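You operate a simulated robot arm through the tools that you are given. There is no shell and no other tool. Be economical: measure what you need, move in short steps, check, and stop when the job is done.

You run a simulated robot arm. Do the job below in one go: nothing can be reset, and whatever is moved stays where it is left.

## Task
Brush the powder off the belt.
Fine: lower the brush with the belt stopped, run the belt till no powder is left, stop it, lift the brush again.
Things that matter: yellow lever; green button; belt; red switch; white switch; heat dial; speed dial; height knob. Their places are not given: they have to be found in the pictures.

The check looks at the end state, three seconds after you hand in, the way a careful person would. Anything else that was tipped, shoved, dropped, spilled or broken makes it a failure.

## Robot
A 7-joint arm with a two-finger parallel gripper, fixed in place. Base frame: the origin is at the foot of the arm, x ahead of it, y to its left, z up. Readings come in mm, rad, newtons and seconds.
With the tool pointing down near the work surface it reaches from about 240 to 680 mm from the base axis. Its first joint turns from -1.152 to 1.152 rad. Payload 2.4 kg.
Tool frame: the origin (TCP) lies between the finger pads and is the grasp point; the fingertips stand 30 mm ahead of it; z points along the fingers, y is the line along which they close. Largest opening 94 mm; finger width 28, thickness 10; the body of the gripper, 50 by 96 mm, starts 55 mm behind the TCP.
Orientation is that of the tool frame in the base frame, as [roll, pitch, yaw] about the fixed x, y, z axes, in that order (R = Rz(yaw) Ry(pitch) Rx(roll)). With the fingers straight down and closing along the base's y, the tool's x points along the base's -x, its y along +y and its z along -z.

## Interface
- The arm moves only by the tool move_arm. Its argument "motion" is one flat list of numbers, 7 for each row, row after row: the shift along the base's x, y, z in units of 50 mm (1.0 is 50 mm), then the turn, a rotation vector about the base's x, y, z in units of 8 degrees (1.0 is 8 degrees), then the opening in per cent of the stroke, from 0 (shut) to 100 (fully open). In form: [x, y, z, wx, wy, wz, jaw, x, y, z, wx, wy, wz, jaw, ...]. A call has 1 to 8 rows; each row shifts and turns the commanded pose from where the row before left it. A call with a number of a shift or a turn outside -1 to 1 is refused whole. A row lasts 0.2 s, in which the tool goes at most 50 mm and 0.15 rad; a call with a longer step from one row to the next is refused whole, and so is a gripper value outside its range. Where a pose cannot be reached the arm comes as near as it can. A force on the tool above 90 N (or 10 N above the force at the start of the call, whichever is more), or a blocked arm, ends the call early, and 0.2 s more pass. Each finger travels about 153 mm/s and halts on what it meets, pressing with about 36 N; the grip force reading is that of the motor and also rises with nothing between the fingers. The clock runs only during rows and for 0.2 s after the last one: add rows that do not move to give the fingers time. The reply holds the time, the measured pose of the TCP, the force on the tool along the base axes, the opening and the grip force, in the units named above and with some noise.
- Cameras (640 x 400 px; columns grow to the right, rows downward): "scene" is fixed at [33.8, 455.9, 1446.1]; the picture's right is [-0.83, -0.56, 0.00], its down [-0.34, 0.51, -0.79] and it looks along [0.44, -0.66, -0.61] (base axes); focal length 288 px, centre (320, 200). "wrist" rides on the gripper at [76, 14, -102] in the tool frame; the picture's right is [-0.18, 0.98, 0.00], its down [-0.75, -0.14, -0.64] and it looks along [-0.63, -0.12, 0.77] (tool axes); focal length 243 px, centre (320, 200).
- camera(camera): a new picture of that camera. The clock stands still meanwhile.
- probe_pixels(camera, pixels): for up to 12 pixels [column, row] of the newest picture of that camera ("zoom" is the newest enlarged one), the place [x, y, z] in the base frame of the surface seen there, good to about 2 mm, but the place of the scene camera against the robot may be out by one fixed shift of up to 18 mm in any direction. The clock stands still meanwhile.
- zoom(camera, box): a new picture of the part [left, top, right, bottom] of that camera's present view, enlarged. The clock stands still meanwhile.
- finish_job(): hands the job in; it is judged then, once.

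Keep the steps short. Do not move on a guess: measure, check each grasp and each placing, and mend mistakes. In all there are 80 turns and 54 pictures (those below and enlarged ones count). Leave the gripper open and the arm clear of the work at the hand-in unless told otherwise, and finish with a single line.

The tools are called after "Request:" as a command line: name --argument value ..., lists and objects as JSON in quotes. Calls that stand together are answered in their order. move_arm: Moves the arm, as the interface text tells. Its arguments: {"type":"object","properties":{"motion":{"type":"array","items":{"type":"number"}}},"required":["motion"]} The other tools are called the same way: camera (camera) takes a picture; probe_pixels (camera, pixels) gives the place of the surface under pixels of a picture; zoom (camera, box) takes an enlarged picture of a part of a camera's view; finish_job () hands the job in.

At the start:

```text
clock: 0.0
tcp_pos: [343.3, -99.0, 1205.2]
ee_rot: [3.141, 0.001, -3.141]
wrist_force: [-0.3, -1.4, 0.9]
gripper_width: 94.1
finger_force: 0.0
```

scene: 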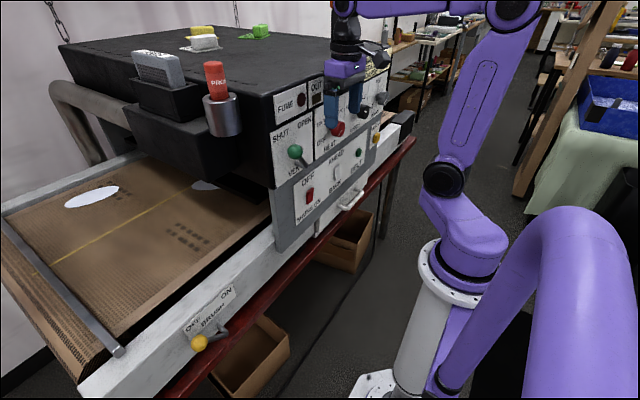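
wrist: 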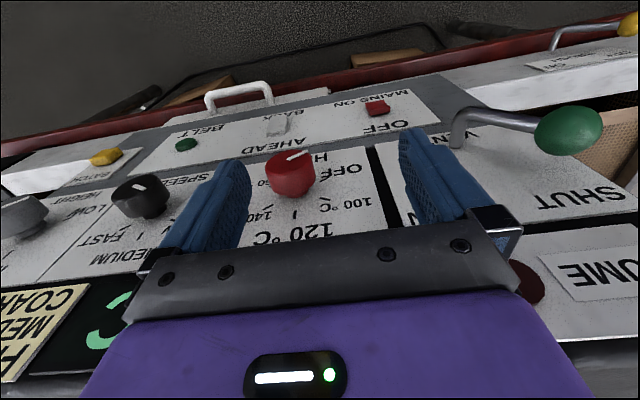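

I see the oven panel and a yellow lever at about (200,343) with a BRUSH label. I zoom in on both to read the labels.

Request:
zoom --camera "scene" --box '[265, 70, 415, 240]'

Request:
zoom --camera "scene" --box '[150, 260, 290, 380]'

Request:
zoom --camera "wrist" --box '[0, 60, 440, 335]'

Request:
zoom --camera "scene" --box '[0, 130, 290, 380]'

```text
2.35 times, centred on (340, 155) of scene
```

zoom: 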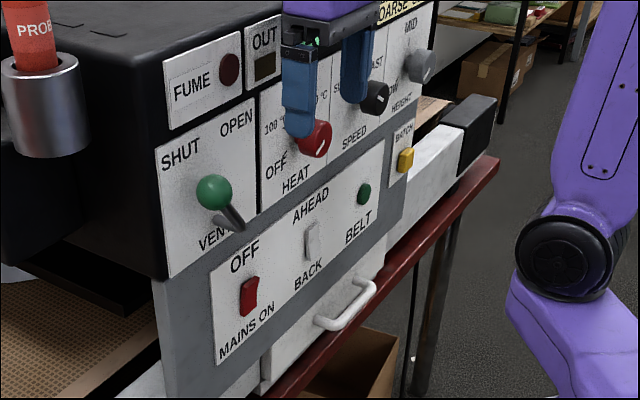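

```text
3.33 times, centred on (220, 320) of scene
```

zoom: 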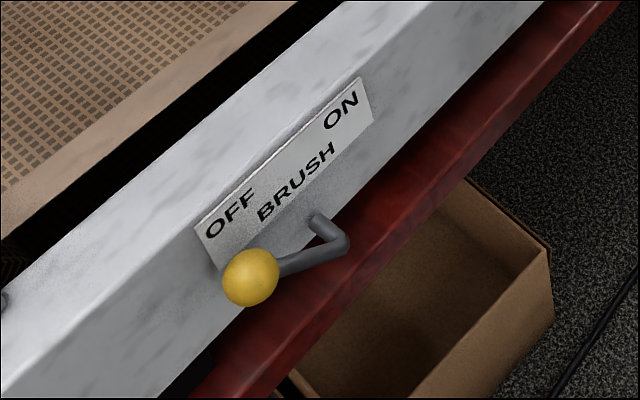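

```text
1.45 times, centred on (220, 198) of wrist
```

zoom: 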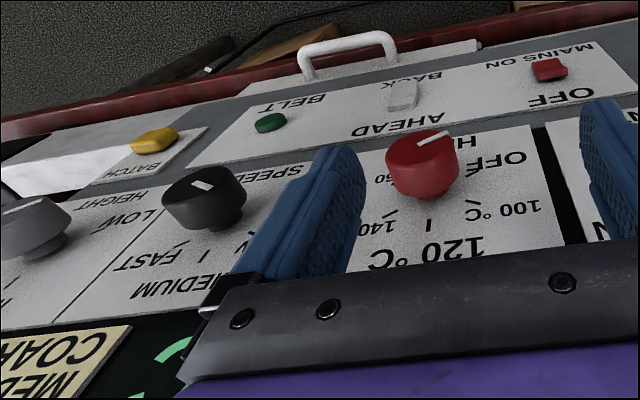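

```text
1.60 times, centred on (145, 255) of scene
```

zoom: 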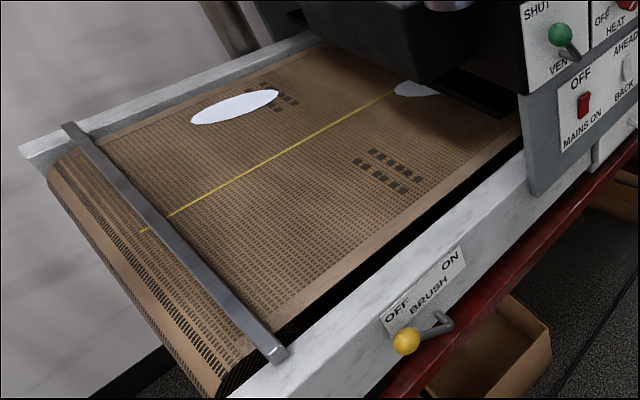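

The mains rocker is labelled OFF (top) / MAINS ON (bottom), the white switch AHEAD / BACK, and the green button BELT. The brush lever now points to OFF. I probe the controls in both cameras to get the scene shift.

Request:
camera --camera "wrist"

Request:
probe_pixels --camera "wrist" --pixels '[[186, 144], [277, 125], [377, 107], [290, 172], [568, 131], [627, 23], [139, 200], [107, 157], [462, 110], [390, 125], [230, 128]]'

Request:
probe_pixels --camera "scene" --pixels '[[359, 152], [337, 173], [310, 195], [295, 152], [199, 343], [222, 313], [92, 197], [205, 185], [120, 350], [60, 280], [10, 220], [376, 137]]'

Request:
zoom --camera "scene" --box '[285, 140, 385, 230]'

Request:
zoom --camera "wrist" --box '[160, 60, 440, 200]'

```text
47 pictures are left
```

wrist: 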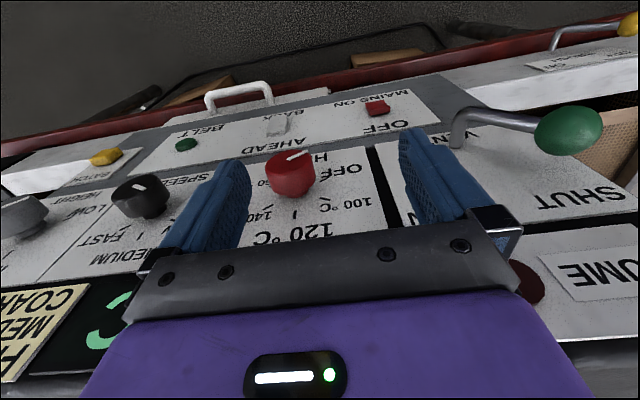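

```text
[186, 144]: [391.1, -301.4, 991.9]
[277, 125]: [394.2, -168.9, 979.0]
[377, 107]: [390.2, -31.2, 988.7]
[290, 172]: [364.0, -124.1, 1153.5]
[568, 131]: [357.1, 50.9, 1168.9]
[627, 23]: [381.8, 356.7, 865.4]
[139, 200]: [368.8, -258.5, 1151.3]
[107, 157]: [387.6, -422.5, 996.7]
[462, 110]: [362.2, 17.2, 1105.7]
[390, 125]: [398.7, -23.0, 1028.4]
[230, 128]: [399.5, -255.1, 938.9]
```

```text
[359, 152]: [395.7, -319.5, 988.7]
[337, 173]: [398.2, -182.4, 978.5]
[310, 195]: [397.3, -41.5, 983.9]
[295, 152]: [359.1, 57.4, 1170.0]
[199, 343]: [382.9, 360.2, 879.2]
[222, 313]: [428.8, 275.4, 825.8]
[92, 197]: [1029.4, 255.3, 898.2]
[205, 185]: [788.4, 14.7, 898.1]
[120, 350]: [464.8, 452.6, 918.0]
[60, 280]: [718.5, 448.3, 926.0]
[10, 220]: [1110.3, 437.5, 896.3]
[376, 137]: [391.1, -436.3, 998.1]
```

```text
4.44 times, centred on (335, 185) of scene
```

zoom: 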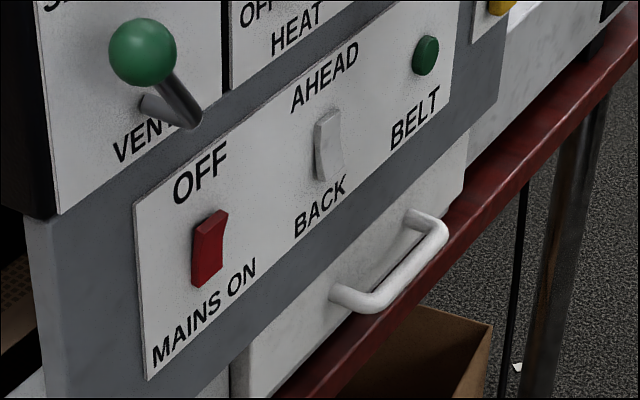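

```text
2.29 times, centred on (300, 130) of wrist
```

zoom: 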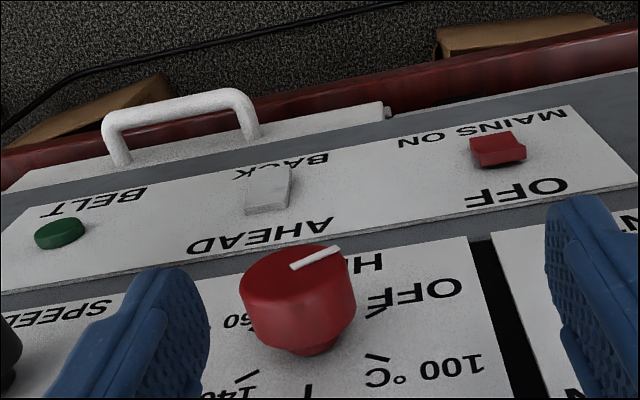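

The panel faces −x at x≈400: belt button (391,−301,990), white switch (394,−169,980), red switch (390,−31,986), brush lever knob about (382,357,870). The powder is two white patches on the belt. I back off in x and swing to the lever side for a closer look.

Request:
move_arm --motion '[-1, 0, 0, 0, 0, 0, 100, -0.8, 0.6, 0, 0, 0, 0, 100, 0, 1, 0, 0, 0, 0, 100, 0, 1, 0, 0, 0, 0, 100, 0, 1, 0, 0, 0, 0, 100, 0, 1, 0, 0, 0, 0, 100, 0, 1, -0.5, 0, 0, 0, 100, 0, 1, -0.5, 0, 0, 0, 100]'

Request:
camera --camera "wrist"

```text
refused: row 7 steps farther than a row can; nothing moved
```

```text
44 pictures are left
```

wrist: 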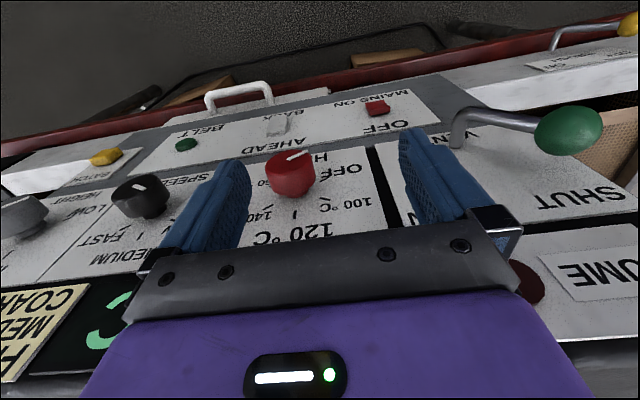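

The combined step was too long, so I keep each row to at most 50 mm.

Request:
move_arm --motion '[-1, 0, 0, 0, 0, 0, 100, -0.8, 0.5, 0, 0, 0, 0, 100, 0, 1, 0, 0, 0, 0, 100, 0, 1, 0, 0, 0, 0, 100, 0, 1, 0, 0, 0, 0, 100, 0, 1, 0, 0, 0, 0, 100, 0, 0.8, -0.5, 0, 0, 0, 100, 0, 0.8, -0.5, 0, 0, 0, 100]'

Request:
camera --camera "wrist"

Request:
zoom --camera "scene" --box '[285, 140, 385, 230]'

```text
clock: 1.8
tcp_pos: [256.3, 206.6, 1154.5]
ee_rot: [3.14, -0.001, 3.139]
wrist_force: [0.6, 0.7, 0.5]
gripper_width: 94.1
finger_force: 0.1
```

```text
43 pictures are left
```

wrist: 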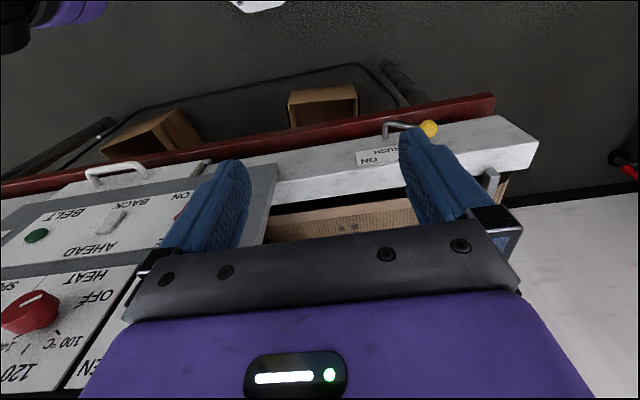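

```text
4.44 times, centred on (335, 185) of scene
```

zoom: 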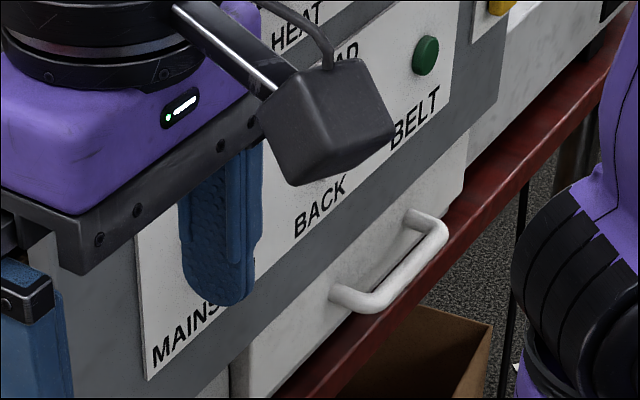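

The lever is visible at (428,128). I move closer over it.

Request:
move_arm --motion '[0, 0.8, -0.5, 0, 0, 0, 100, 0, 0.8, -0.5, 0, 0, 0, 100, 0, 0.6, -0.6, 0, 0, 0, 50, 0, 0, -0.8, 0, 0, 0, 0, 0, 0, 0, 0, 0, 0, 0]'

Request:
camera --camera "wrist"

Request:
camera --camera "scene"

```text
clock: 3.0
tcp_pos: [257.2, 315.3, 1034.7]
ee_rot: [3.142, 0.0, 3.14]
wrist_force: [-0.3, 0.3, 0.2]
gripper_width: 0.0
finger_force: 33.2
```

```text
41 pictures are left
```

wrist: 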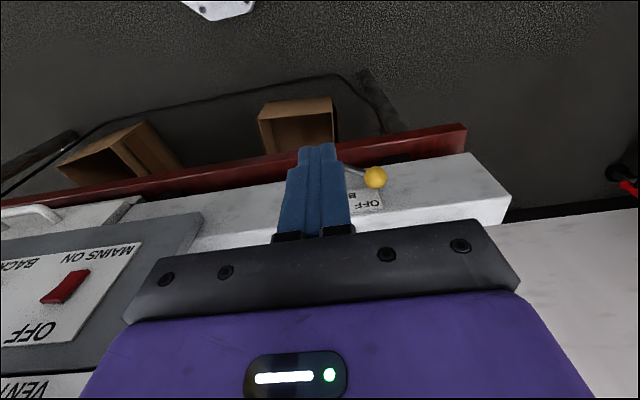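

```text
40 pictures are left
```

scene: 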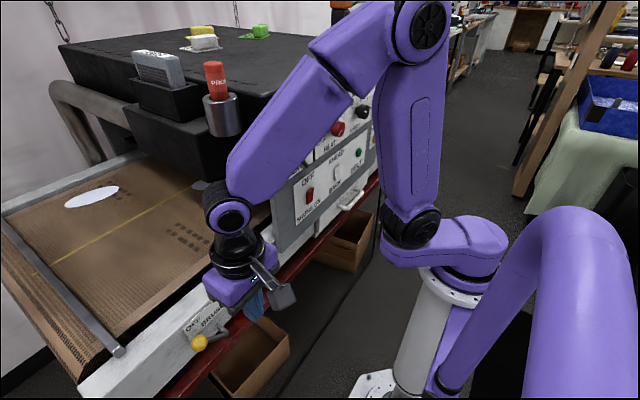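

Now I probe the knob, lever arm, rail and table edge from the wrist camera.

Request:
probe_pixels --camera "wrist" --pixels '[[375, 177], [375, 168], [352, 168], [368, 200], [440, 170], [440, 200], [420, 145], [420, 138], [65, 286], [48, 299], [80, 274]]'

Request:
probe_pixels --camera "scene" --pixels '[[199, 343], [212, 337], [223, 332], [218, 326], [219, 329], [232, 293], [190, 331], [310, 188], [310, 202], [337, 167], [337, 179]]'

Request:
zoom --camera "wrist" --box '[0, 220, 160, 320]'

```text
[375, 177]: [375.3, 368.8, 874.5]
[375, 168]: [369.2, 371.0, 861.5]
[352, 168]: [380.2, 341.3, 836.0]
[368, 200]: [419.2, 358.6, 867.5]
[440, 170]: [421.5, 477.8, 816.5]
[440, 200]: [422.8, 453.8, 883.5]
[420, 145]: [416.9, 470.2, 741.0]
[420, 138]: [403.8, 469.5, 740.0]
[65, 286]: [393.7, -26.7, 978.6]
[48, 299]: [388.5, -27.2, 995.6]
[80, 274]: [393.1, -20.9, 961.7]
```

```text
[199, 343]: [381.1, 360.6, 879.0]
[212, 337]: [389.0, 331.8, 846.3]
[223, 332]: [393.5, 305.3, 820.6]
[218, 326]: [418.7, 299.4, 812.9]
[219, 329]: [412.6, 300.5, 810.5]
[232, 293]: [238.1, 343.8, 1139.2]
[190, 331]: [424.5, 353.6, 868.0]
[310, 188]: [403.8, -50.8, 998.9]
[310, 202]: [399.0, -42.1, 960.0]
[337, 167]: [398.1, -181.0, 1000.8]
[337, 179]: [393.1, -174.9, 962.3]
```

```text
4.00 times, centred on (80, 270) of wrist
```

zoom: 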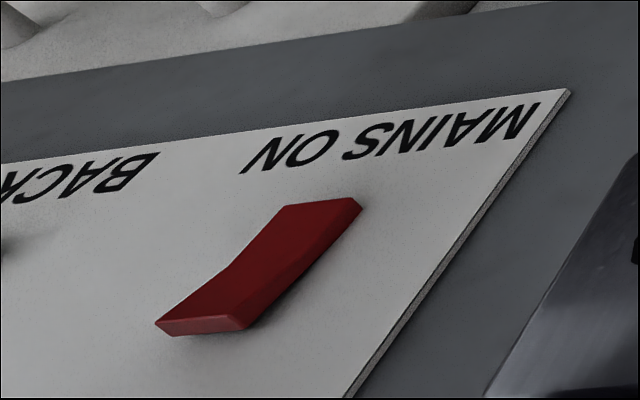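

The red rocker's OFF end stands proud, so the mains is ON. The white switch appears to have its AHEAD end pressed. The lever pivots near (408,312,813) with the knob at about (382,364,867), so it swings over the top toward −y. I place the closed fingers on its +y side.

Request:
move_arm --motion '[0, 1, 0, 0, 0, 0, 0, 0.5, 0.8, 0, 0, 0, 0, 0, 1, 0, 0, 0, 0, 0, 0, 1, 0, 0, 0, 0, 0, 0, 0, 0.1, -1, 0, 0, 0, 0, 0, 0, -1, 0, 0, 0, 0, 0, 0, -0.95, 0, 0, 0, 0, 0, 0, 0, 0, 0, 0, 0]'

Request:
camera --camera "wrist"

Request:
zoom --camera "scene" --box '[120, 220, 320, 400]'

```text
refused: row 5 steps farther than a row can; nothing moved
```

```text
38 pictures are left
```

wrist: 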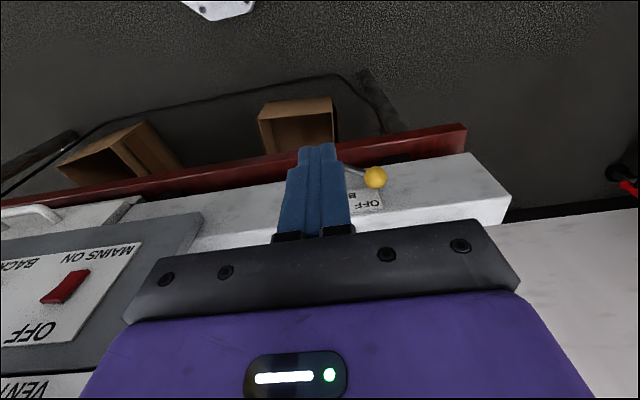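

```text
2.22 times, centred on (220, 310) of scene
```

zoom: 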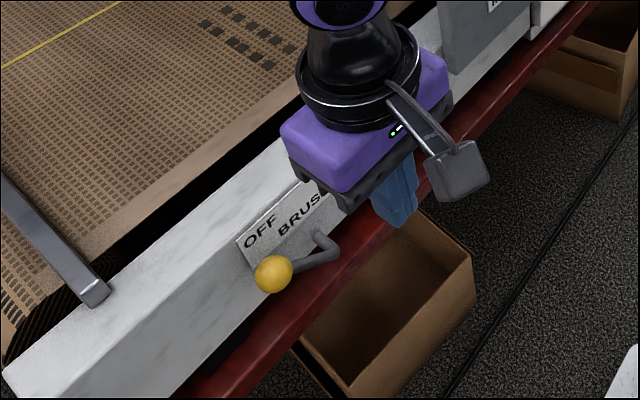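

A row was slightly over 50 mm, so I correct it.

Request:
move_arm --motion '[0, 1, 0, 0, 0, 0, 0, 0.4, 0.85, 0, 0, 0, 0, 0, 0.98, 0.1, 0, 0, 0, 0, 0, 0.98, 0, 0, 0, 0, 0, 0, 0, 0, -1, 0, 0, 0, 0, 0, 0, -1, 0, 0, 0, 0, 0, 0, -0.95, 0, 0, 0, 0, 0, 0, 0, 0, 0, 0, 0]'

Request:
camera --camera "wrist"

Request:
zoom --camera "scene" --box '[120, 220, 320, 400]'

```text
clock: 4.8
tcp_pos: [371.0, 414.8, 885.3]
ee_rot: [3.141, -0.001, -3.141]
wrist_force: [-0.3, -0.5, 0.4]
gripper_width: 0.0
finger_force: 32.9
```

```text
36 pictures are left
```

wrist: 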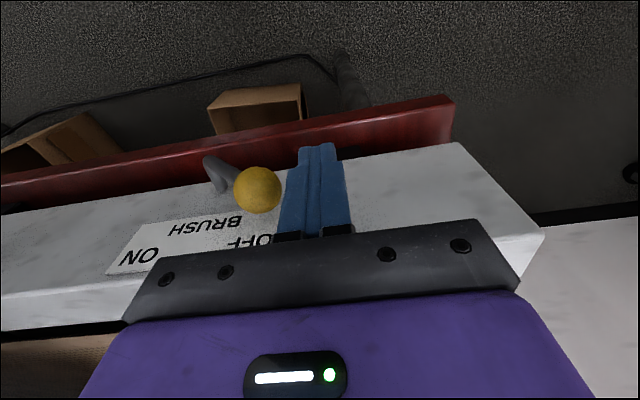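

```text
2.22 times, centred on (220, 310) of scene
```

zoom: 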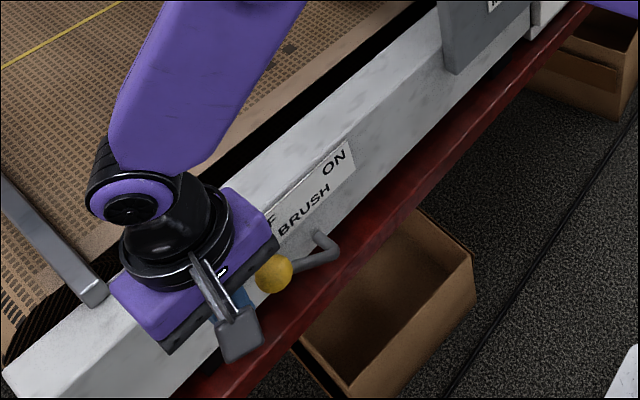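

The fingers are on the +y side of the knob. I probe the knob and lever again at close range.

Request:
probe_pixels --camera "wrist" --pixels '[[257, 190], [257, 172], [237, 192], [278, 190], [257, 208], [230, 178], [208, 162], [220, 188], [140, 258], [318, 160]]'

```text
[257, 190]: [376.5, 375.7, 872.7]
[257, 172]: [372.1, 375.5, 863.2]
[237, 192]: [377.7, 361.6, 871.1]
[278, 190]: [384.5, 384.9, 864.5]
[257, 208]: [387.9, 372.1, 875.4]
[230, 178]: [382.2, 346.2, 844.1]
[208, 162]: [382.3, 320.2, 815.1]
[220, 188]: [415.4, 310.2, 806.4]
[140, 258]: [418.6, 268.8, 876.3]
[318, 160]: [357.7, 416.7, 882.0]
```

Knob centre ≈ (386,373,862), radius ≈15, pivot at y≈312, z≈808. So ON should put the knob near y≈250. I align x and push along −y in small rows.

Request:
move_arm --motion '[0.25, 0, 0, 0, 0, 0, 0, 0, -0.4, 0, 0, 0, 0, 0, 0, -0.4, 0, 0, 0, 0, 0, 0, -0.4, 0, 0, 0, 0, 0, 0, -0.4, 0, 0, 0, 0, 0, 0, -0.4, 0, 0, 0, 0, 0]'

Request:
camera --camera "wrist"

```text
clock: 5.8
tcp_pos: [384.4, 382.7, 897.8]
ee_rot: [3.097, 0.035, -3.122]
wrist_force: [-1.8, 3.1, 3.5]
gripper_width: 0.0
finger_force: 33.2
stopped in row 4: the force on the tool passed its limit (the readings are from after the stop); the commanded pose is now the measured one
```

```text
34 pictures are left
```

wrist: 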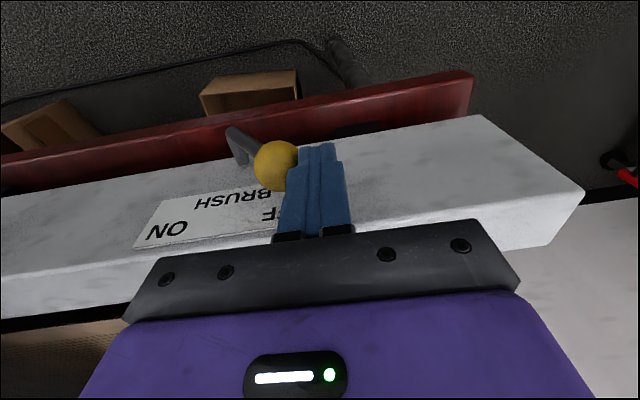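

The push stopped on force at y=383. I probe the knob to see whether it has moved.

Request:
probe_pixels --camera "wrist" --pixels '[[275, 165], [275, 148], [258, 166], [293, 160], [275, 182], [250, 158], [232, 134]]'

Request:
zoom --camera "scene" --box '[150, 270, 270, 370]'

```text
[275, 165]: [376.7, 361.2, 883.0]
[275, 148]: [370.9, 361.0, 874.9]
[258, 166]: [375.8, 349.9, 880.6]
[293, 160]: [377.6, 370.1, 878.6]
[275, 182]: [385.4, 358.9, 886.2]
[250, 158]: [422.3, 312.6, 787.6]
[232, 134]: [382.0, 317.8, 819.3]
```

```text
4.00 times, centred on (210, 320) of scene
```

zoom: 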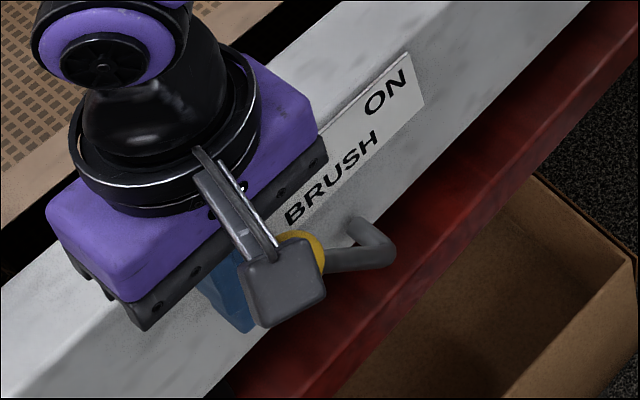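

The knob did move, from y≈373 to ≈360 and rising. The lever is just stiff, so I push slower and follow its arc.

Request:
move_arm --motion '[0, -0.2, 0.12, 0, 0, 0, 0, 0, -0.2, 0.1, 0, 0, 0, 0, 0, -0.2, 0.08, 0, 0, 0, 0, 0, -0.2, 0.06, 0, 0, 0, 0, 0, -0.2, 0.02, 0, 0, 0, 0, 0, -0.2, 0, 0, 0, 0, 0]'

Request:
camera --camera "wrist"

```text
clock: 7.2
tcp_pos: [384.5, 321.5, 916.7]
ee_rot: [3.098, 0.032, -3.123]
wrist_force: [-0.7, 0.7, 0.3]
gripper_width: 0.0
finger_force: 32.7
```

```text
32 pictures are left
```

wrist: 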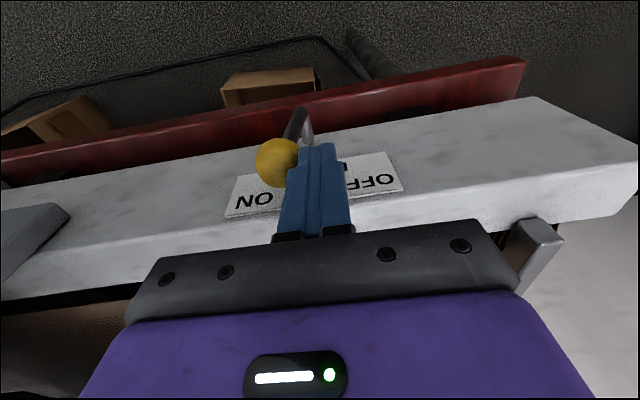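

It works: the knob has passed the top. I continue along −y, descending with the arc.

Request:
move_arm --motion '[0, -0.2, -0.05, 0, 0, 0, 0, 0, -0.2, -0.08, 0, 0, 0, 0, 0, -0.2, -0.1, 0, 0, 0, 0, 0, -0.2, -0.12, 0, 0, 0, 0]'

Request:
camera --camera "wrist"

```text
clock: 8.2
tcp_pos: [385.6, 279.9, 898.5]
ee_rot: [3.097, 0.035, -3.124]
wrist_force: [0.8, 1.4, -0.3]
gripper_width: 0.1
finger_force: 33.2
```

```text
31 pictures are left
```

wrist: 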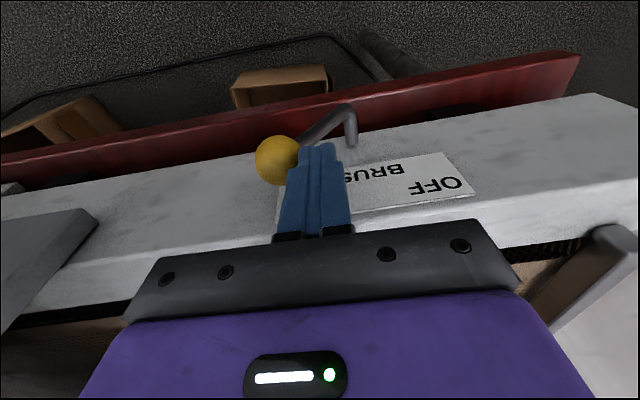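

The knob is nearly mirrored at ON. I push a little more until the end stop is felt.

Request:
move_arm --motion '[0, -0.1, -0.06, 0, 0, 0, 0, 0, -0.1, -0.08, 0, 0, 0, 0, 0, -0.08, -0.08, 0, 0, 0, 0]'

Request:
camera --camera "wrist"

Request:
zoom --camera "scene" --box '[0, 130, 290, 380]'

```text
clock: 9.0
tcp_pos: [387.2, 272.7, 888.6]
ee_rot: [3.091, 0.041, -3.117]
wrist_force: [-8.4, 28.3, 22.5]
gripper_width: 0.0
finger_force: 32.2
```

```text
30 pictures are left
```

wrist: 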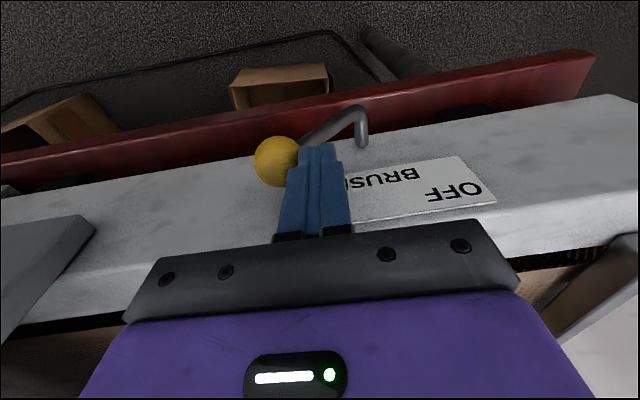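

```text
1.60 times, centred on (145, 255) of scene
```

zoom: 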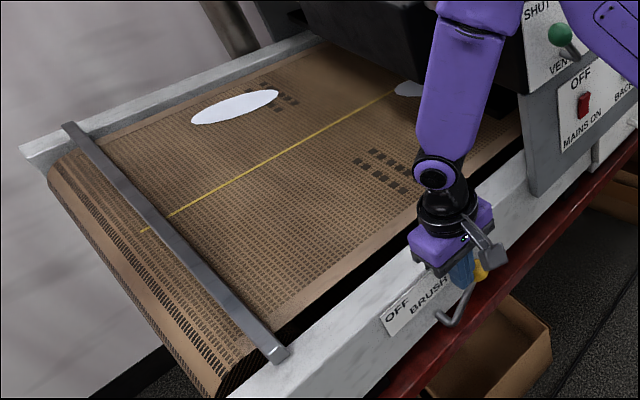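

28 N at the stop, so the lever is at ON. I back off, rise clear, and check the lever and whether the bar at the belt end has dropped.

Request:
move_arm --motion '[0, 0.4, 0, 0, 0, 0, 0, -0.6, 0, 0.3, 0, 0, 0, 0, -0.8, 0, 0.5, 0, 0, 0, 0, -0.8, 0, 0.5, 0, 0, 0, 0, 0, -0.6, 0.7, 0, 0, 0, 0, 0, -0.8, 0.5, 0, 0, 0, 0, 0, -0.9, 0, 0, 0, 0, 0, 0, -0.9, 0, 0, 0, 0, 0]'

Request:
camera --camera "scene"

Request:
probe_pixels --camera "scene" --pixels '[[120, 350], [60, 280], [112, 343], [92, 197], [205, 185], [25, 240]]'

Request:
camera --camera "wrist"

```text
clock: 10.8
tcp_pos: [277.6, 127.3, 1013.8]
ee_rot: [3.098, 0.034, -3.122]
wrist_force: [-0.3, -0.6, -0.5]
gripper_width: 0.2
finger_force: 33.2
```

```text
28 pictures are left
```

scene: 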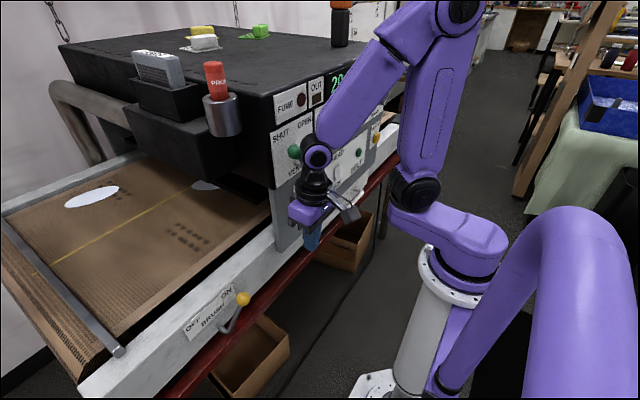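

```text
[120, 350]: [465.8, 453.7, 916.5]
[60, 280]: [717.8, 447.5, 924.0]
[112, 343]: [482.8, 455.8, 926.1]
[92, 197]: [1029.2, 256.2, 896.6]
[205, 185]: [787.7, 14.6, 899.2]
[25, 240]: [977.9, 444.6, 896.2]
```

```text
27 pictures are left
```

wrist: 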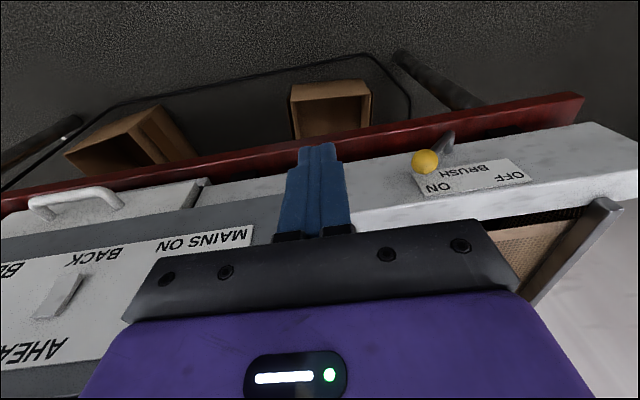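

The lever is at ON. I zoom on the white switch to confirm the direction setting.

Request:
zoom --camera "wrist" --box '[0, 220, 160, 370]'

Request:
probe_pixels --camera "wrist" --pixels '[[75, 280], [65, 292], [58, 300], [50, 308], [42, 316], [100, 300], [10, 268]]'

```text
2.67 times, centred on (80, 295) of wrist
```

zoom: 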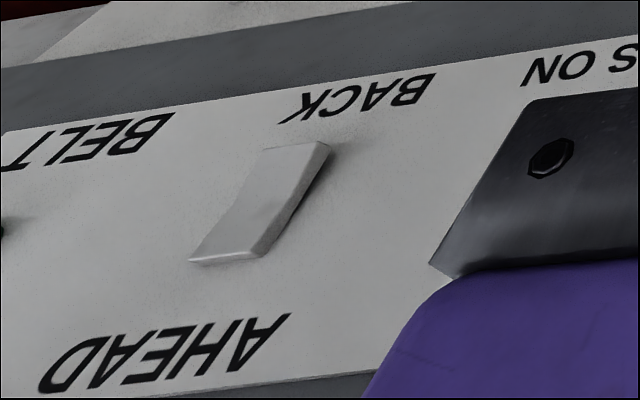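

```text
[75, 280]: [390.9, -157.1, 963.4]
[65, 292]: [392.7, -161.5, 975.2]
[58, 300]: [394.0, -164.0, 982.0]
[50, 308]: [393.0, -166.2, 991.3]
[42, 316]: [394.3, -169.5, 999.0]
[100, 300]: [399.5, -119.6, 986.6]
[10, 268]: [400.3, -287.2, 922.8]
```

White's BACK end stands proud, so AHEAD is set, and the red mains is ON. Next I travel in front of the belt button, staying at x≈280, then tilt the fingers forward.

Request:
move_arm --motion '[0, -1, 0, 0, 0, 0, 0, 0, -1, 0, 0, 0, 0, 0, 0, -1, 0, 0, 0, 0, 0, 0, -1, 0, 0, 0, 0, 0, 0, -1, 0, 0, 0, 0, 0, 0, -1, 0, 0, 0, 0, 0, 0, -1, 0, 0, 0, 0, 0, 0, -1, 0, 0, 0, 0, 0]'

Request:
move_arm --motion '[0, -0.6, 0, 0, -1, 0, 0, 0.3, 0, 0, 0, -1, 0, 0, 0.3, 0, 0, 0, -1, 0, 0, 0.2, 0, 0, 0, -1, 0, 0, 0.2, 0, 0, 0, -1, 0, 0]'

Request:
camera --camera "wrist"

Request:
camera --camera "scene"

```text
clock: 12.6
tcp_pos: [278.2, -274.5, 1013.7]
ee_rot: [3.094, 0.033, -3.121]
wrist_force: [0.6, -0.5, -0.7]
gripper_width: 0.2
finger_force: 33.1
```

```text
clock: 13.8
tcp_pos: [326.0, -303.2, 1011.3]
ee_rot: [3.115, 0.73, -3.118]
wrist_force: [-0.6, -0.1, 0.0]
gripper_width: 0.2
finger_force: 33.1
```

```text
25 pictures are left
```

wrist: 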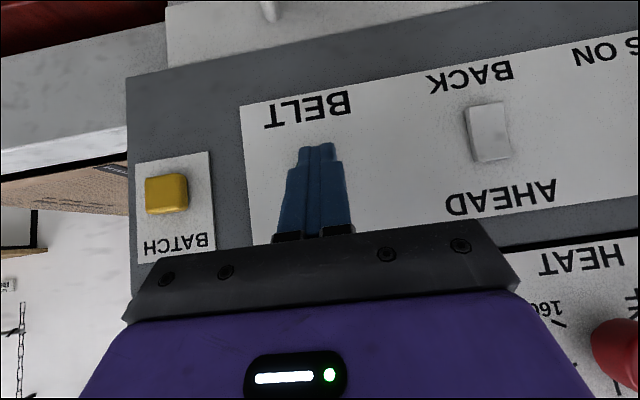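

```text
24 pictures are left
```

scene: 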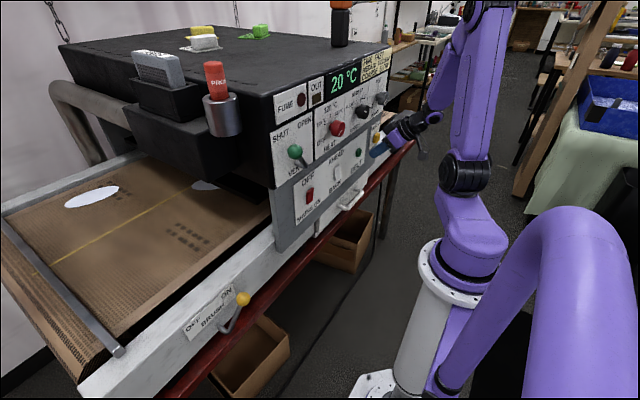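

The button is hidden behind the fingertips as expected. The leading edge is at about x=356, z=998, so I drop 8 mm and advance to just before contact, then look.

Request:
move_arm --motion '[0.3, 0, -0.16, 0, 0, 0, 0, 0.25, 0, 0, 0, 0, 0, 0]'

Request:
zoom --camera "scene" --box '[310, 110, 430, 200]'

```text
clock: 14.4
tcp_pos: [354.4, -303.0, 1007.4]
ee_rot: [3.113, 0.731, -3.117]
wrist_force: [0.5, 0.7, 0.1]
gripper_width: 0.1
finger_force: 33.3
```

```text
4.44 times, centred on (370, 155) of scene
```

zoom: 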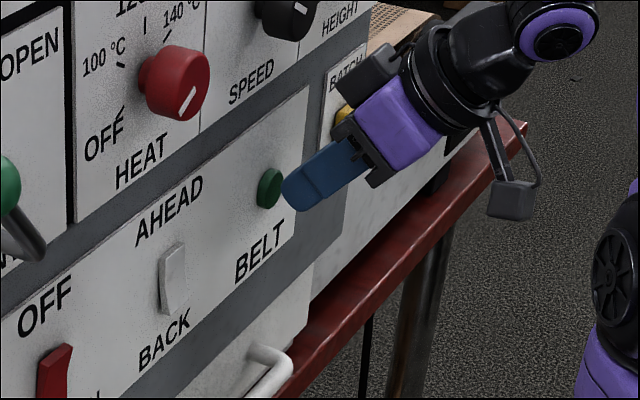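

The tip is right in front of the green button. I press forward in 5 mm rows.

Request:
move_arm --motion '[0.1, 0, -0.06, 0, 0, 0, 0, 0.1, 0, 0, 0, 0, 0, 0]'

Request:
camera --camera "scene"

```text
clock: 15.0
tcp_pos: [362.7, -302.7, 1001.8]
ee_rot: [3.115, 0.73, -3.119]
wrist_force: [-1.9, -0.7, 0.8]
gripper_width: 0.0
finger_force: 33.1
```

```text
22 pictures are left
```

scene: 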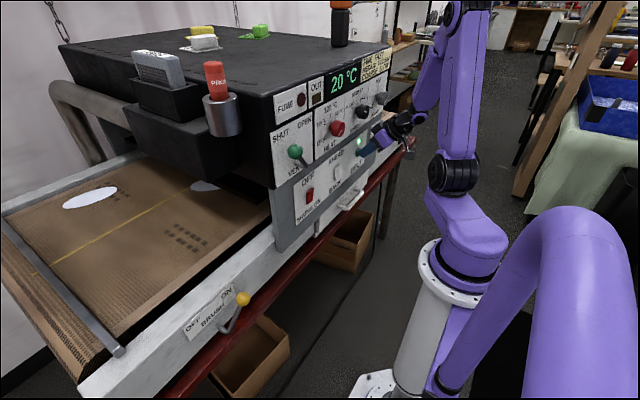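

The powder patch shifted slightly (92→90) and the green button looks lit. I retract the tip and wait.

Request:
move_arm --motion '[-0.3, 0, 0, 0, 0, 0, 0, -0.2, 0, 0, 0, 0, 0, 0, 0, 0, 0, 0, 0, 0, 0, 0, 0, 0, 0, 0, 0, 0]'

Request:
camera --camera "scene"

```text
clock: 16.0
tcp_pos: [338.1, -302.5, 1004.4]
ee_rot: [3.114, 0.731, -3.115]
wrist_force: [-0.1, -0.1, 0.0]
gripper_width: 0.0
finger_force: 32.5
```

```text
21 pictures are left
```

scene: 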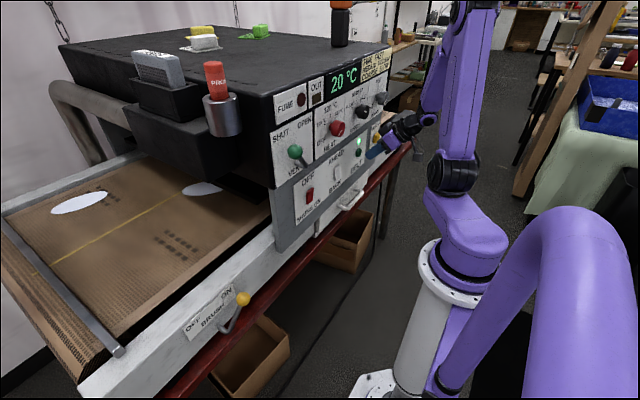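

The belt runs with the powder heading to the bar end, and the button is lit. I wait.

Request:
move_arm --motion '[0, 0, 0, 0, 0, 0, 0, 0, 0, 0, 0, 0, 0, 0, 0, 0, 0, 0, 0, 0, 0, 0, 0, 0, 0, 0, 0, 0, 0, 0, 0, 0, 0, 0, 0, 0, 0, 0, 0, 0, 0, 0, 0, 0, 0, 0, 0, 0, 0, 0, 0, 0, 0, 0, 0, 0]'

Request:
move_arm --motion '[0, 0, 0, 0, 0, 0, 0, 0, 0, 0, 0, 0, 0, 0, 0, 0, 0, 0, 0, 0, 0, 0, 0, 0, 0, 0, 0, 0, 0, 0, 0, 0, 0, 0, 0, 0, 0, 0, 0, 0, 0, 0, 0, 0, 0, 0, 0, 0, 0, 0, 0, 0, 0, 0, 0, 0]'

Request:
camera --camera "scene"

```text
clock: 17.8
tcp_pos: [338.3, -302.2, 1003.1]
ee_rot: [3.112, 0.733, -3.118]
wrist_force: [-0.2, -0.4, 1.2]
gripper_width: 0.0
finger_force: 33.7
```

```text
clock: 19.6
tcp_pos: [339.5, -302.4, 1003.9]
ee_rot: [3.112, 0.731, -3.119]
wrist_force: [0.3, 0.7, -0.2]
gripper_width: 0.0
finger_force: 33.1
```

```text
20 pictures are left
```

scene: 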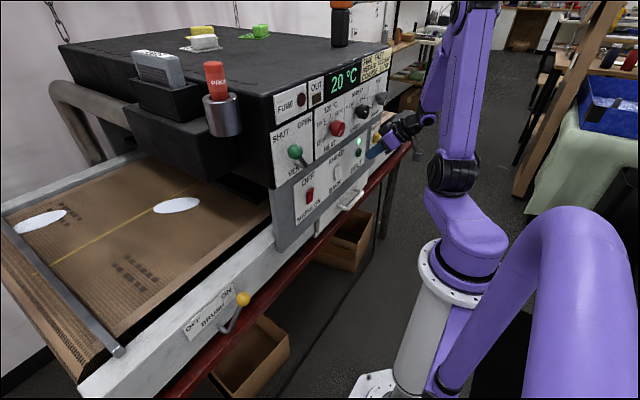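

Both patches travel toward the bar: the first is at (40,222), the second at (176,205). I keep waiting.

Request:
move_arm --motion '[0, 0, 0, 0, 0, 0, 0, 0, 0, 0, 0, 0, 0, 0, 0, 0, 0, 0, 0, 0, 0, 0, 0, 0, 0, 0, 0, 0, 0, 0, 0, 0, 0, 0, 0, 0, 0, 0, 0, 0, 0, 0, 0, 0, 0, 0, 0, 0, 0, 0, 0, 0, 0, 0, 0, 0]'

Request:
move_arm --motion '[0, 0, 0, 0, 0, 0, 0, 0, 0, 0, 0, 0, 0, 0, 0, 0, 0, 0, 0, 0, 0, 0, 0, 0, 0, 0, 0, 0, 0, 0, 0, 0, 0, 0, 0, 0, 0, 0, 0, 0, 0, 0, 0, 0, 0, 0, 0, 0, 0, 0, 0, 0, 0, 0, 0, 0]'

Request:
camera --camera "scene"

```text
clock: 21.4
tcp_pos: [339.5, -303.1, 1003.0]
ee_rot: [3.113, 0.732, -3.117]
wrist_force: [0.6, 0.5, 0.0]
gripper_width: 0.1
finger_force: 32.8
```

```text
clock: 23.2
tcp_pos: [339.3, -302.2, 1003.5]
ee_rot: [3.113, 0.732, -3.116]
wrist_force: [-0.4, -0.2, -0.9]
gripper_width: 0.1
finger_force: 32.6
```

```text
19 pictures are left
```

scene: 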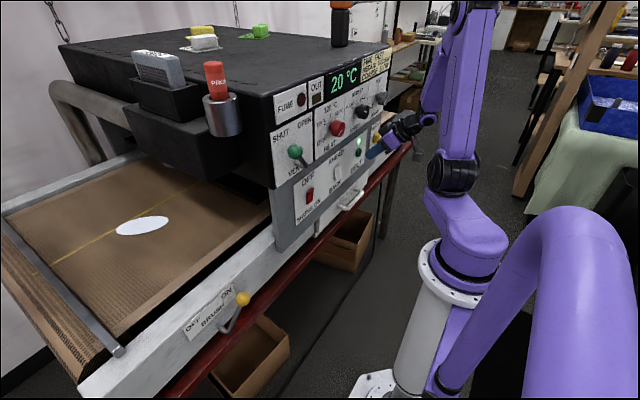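

The first patch is gone and the second is at (142,226). I wait for it too.

Request:
move_arm --motion '[0, 0, 0, 0, 0, 0, 0, 0, 0, 0, 0, 0, 0, 0, 0, 0, 0, 0, 0, 0, 0, 0, 0, 0, 0, 0, 0, 0, 0, 0, 0, 0, 0, 0, 0, 0, 0, 0, 0, 0, 0, 0, 0, 0, 0, 0, 0, 0, 0, 0, 0, 0, 0, 0, 0, 0]'

Request:
move_arm --motion '[0, 0, 0, 0, 0, 0, 0, 0, 0, 0, 0, 0, 0, 0, 0, 0, 0, 0, 0, 0, 0, 0, 0, 0, 0, 0, 0, 0, 0, 0, 0, 0, 0, 0, 0, 0, 0, 0, 0, 0, 0, 0, 0, 0, 0, 0, 0, 0, 0, 0, 0, 0, 0, 0, 0, 0]'

Request:
move_arm --motion '[0, 0, 0, 0, 0, 0, 0, 0, 0, 0, 0, 0, 0, 0, 0, 0, 0, 0, 0, 0, 0, 0, 0, 0, 0, 0, 0, 0, 0, 0, 0, 0, 0, 0, 0, 0, 0, 0, 0, 0, 0, 0, 0, 0, 0, 0, 0, 0, 0, 0, 0, 0, 0, 0, 0, 0]'

Request:
move_arm --motion '[0, 0, 0, 0, 0, 0, 0, 0, 0, 0, 0, 0, 0, 0, 0, 0, 0, 0, 0, 0, 0, 0, 0, 0, 0, 0, 0, 0, 0, 0, 0, 0, 0, 0, 0, 0, 0, 0, 0, 0, 0, 0, 0, 0, 0, 0, 0, 0, 0, 0, 0, 0, 0, 0, 0, 0]'

Request:
camera --camera "scene"

```text
clock: 25.0
tcp_pos: [339.0, -303.2, 1002.3]
ee_rot: [3.114, 0.732, -3.117]
wrist_force: [-0.7, -0.5, -0.2]
gripper_width: 0.1
finger_force: 32.9
```

```text
clock: 26.8
tcp_pos: [339.0, -302.3, 1003.2]
ee_rot: [3.114, 0.731, -3.119]
wrist_force: [0.1, -0.8, -0.2]
gripper_width: 0.0
finger_force: 32.7
```

```text
clock: 28.6
tcp_pos: [338.5, -302.5, 1004.2]
ee_rot: [3.113, 0.733, -3.118]
wrist_force: [0.5, 0.2, 0.6]
gripper_width: 0.0
finger_force: 32.8
```

```text
clock: 30.4
tcp_pos: [339.0, -303.6, 1003.2]
ee_rot: [3.115, 0.73, -3.116]
wrist_force: [-0.9, -0.9, -0.1]
gripper_width: 0.0
finger_force: 32.7
```

```text
18 pictures are left
```

scene: 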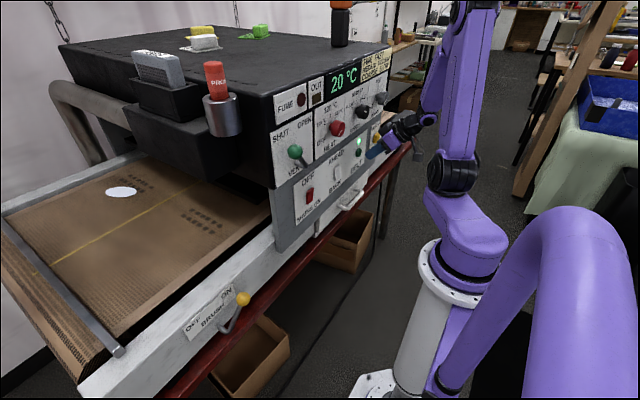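

A smaller patch has come round at (120,192), next to the same belt marks as before. So each pass of the brush takes only part, and one loop lasts about 16 s. I let it run on and look again.

Request:
move_arm --motion '[0, 0, 0, 0, 0, 0, 0, 0, 0, 0, 0, 0, 0, 0, 0, 0, 0, 0, 0, 0, 0, 0, 0, 0, 0, 0, 0, 0, 0, 0, 0, 0, 0, 0, 0, 0, 0, 0, 0, 0, 0, 0, 0, 0, 0, 0, 0, 0, 0, 0, 0, 0, 0, 0, 0, 0]'

Request:
move_arm --motion '[0, 0, 0, 0, 0, 0, 0, 0, 0, 0, 0, 0, 0, 0, 0, 0, 0, 0, 0, 0, 0, 0, 0, 0, 0, 0, 0, 0, 0, 0, 0, 0, 0, 0, 0, 0, 0, 0, 0, 0, 0, 0, 0, 0, 0, 0, 0, 0, 0, 0, 0, 0, 0, 0, 0, 0]'

Request:
camera --camera "scene"

Request:
move_arm --motion '[0, 0, 0, 0, 0, 0, 0, 0, 0, 0, 0, 0, 0, 0, 0, 0, 0, 0, 0, 0, 0, 0, 0, 0, 0, 0, 0, 0, 0, 0, 0, 0, 0, 0, 0, 0, 0, 0, 0, 0, 0, 0, 0, 0, 0, 0, 0, 0, 0, 0, 0, 0, 0, 0, 0, 0]'

Request:
move_arm --motion '[0, 0, 0, 0, 0, 0, 0, 0, 0, 0, 0, 0, 0, 0, 0, 0, 0, 0, 0, 0, 0, 0, 0, 0, 0, 0, 0, 0, 0, 0, 0, 0, 0, 0, 0, 0, 0, 0, 0, 0, 0, 0, 0, 0, 0, 0, 0, 0, 0, 0, 0, 0, 0, 0, 0, 0]'

Request:
move_arm --motion '[0, 0, 0, 0, 0, 0, 0, 0, 0, 0, 0, 0, 0, 0, 0, 0, 0, 0, 0, 0, 0, 0, 0, 0, 0, 0, 0, 0, 0, 0, 0, 0, 0, 0, 0, 0, 0, 0, 0, 0, 0, 0, 0, 0, 0, 0, 0, 0, 0, 0, 0, 0, 0, 0, 0, 0]'

Request:
move_arm --motion '[0, 0, 0, 0, 0, 0, 0, 0, 0, 0, 0, 0, 0, 0, 0, 0, 0, 0, 0, 0, 0, 0, 0, 0, 0, 0, 0, 0, 0, 0, 0, 0, 0, 0, 0, 0, 0, 0, 0, 0, 0, 0, 0, 0, 0, 0, 0, 0, 0, 0, 0, 0, 0, 0, 0, 0]'

Request:
move_arm --motion '[0, 0, 0, 0, 0, 0, 0, 0, 0, 0, 0, 0, 0, 0, 0, 0, 0, 0, 0, 0, 0, 0, 0, 0, 0, 0, 0, 0, 0, 0, 0, 0, 0, 0, 0, 0, 0, 0, 0, 0, 0, 0, 0, 0, 0, 0, 0, 0, 0, 0, 0, 0, 0, 0, 0, 0]'

Request:
move_arm --motion '[0, 0, 0, 0, 0, 0, 0, 0, 0, 0, 0, 0, 0, 0, 0, 0, 0, 0, 0, 0, 0, 0, 0, 0, 0, 0, 0, 0, 0, 0, 0, 0, 0, 0, 0, 0, 0, 0, 0, 0, 0, 0, 0, 0, 0, 0, 0, 0, 0, 0, 0, 0, 0, 0, 0, 0]'

Request:
camera --camera "scene"

```text
clock: 32.2
tcp_pos: [339.5, -303.0, 1003.2]
ee_rot: [3.112, 0.733, -3.116]
wrist_force: [-0.4, 0.3, -0.2]
gripper_width: 0.1
finger_force: 33.6
```

```text
clock: 34.0
tcp_pos: [338.7, -302.5, 1003.2]
ee_rot: [3.112, 0.731, -3.116]
wrist_force: [0.4, 0.0, -0.1]
gripper_width: 0.2
finger_force: 33.3
```

```text
17 pictures are left
```

scene: 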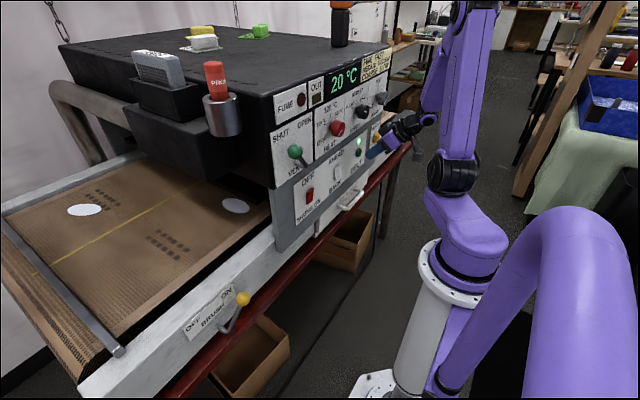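

```text
clock: 35.8
tcp_pos: [338.9, -301.1, 1002.4]
ee_rot: [3.114, 0.732, -3.118]
wrist_force: [-0.1, -0.4, -0.3]
gripper_width: 0.2
finger_force: 32.4
```

```text
clock: 37.6
tcp_pos: [338.7, -302.9, 1004.1]
ee_rot: [3.115, 0.729, -3.118]
wrist_force: [-0.3, -0.6, -0.3]
gripper_width: 0.1
finger_force: 33.2
```

```text
clock: 39.4
tcp_pos: [339.0, -303.1, 1002.2]
ee_rot: [3.114, 0.731, -3.117]
wrist_force: [-0.4, 0.5, -0.8]
gripper_width: 0.0
finger_force: 33.2
```

```text
clock: 41.2
tcp_pos: [338.8, -302.8, 1002.4]
ee_rot: [3.115, 0.732, -3.115]
wrist_force: [0.3, 0.4, -0.1]
gripper_width: 0.0
finger_force: 33.3
```

```text
clock: 43.0
tcp_pos: [338.0, -302.3, 1003.3]
ee_rot: [3.113, 0.731, -3.117]
wrist_force: [-0.2, 0.7, 0.5]
gripper_width: 0.0
finger_force: 33.0
```

```text
clock: 44.8
tcp_pos: [337.9, -301.9, 1001.7]
ee_rot: [3.114, 0.731, -3.118]
wrist_force: [-0.4, -0.5, 0.7]
gripper_width: 0.0
finger_force: 32.7
```

```text
16 pictures are left
```

scene: 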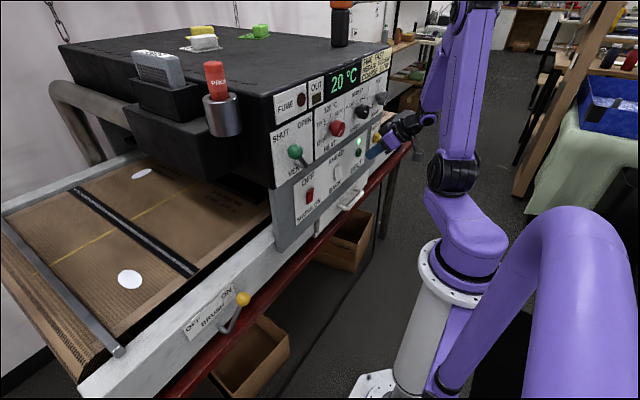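

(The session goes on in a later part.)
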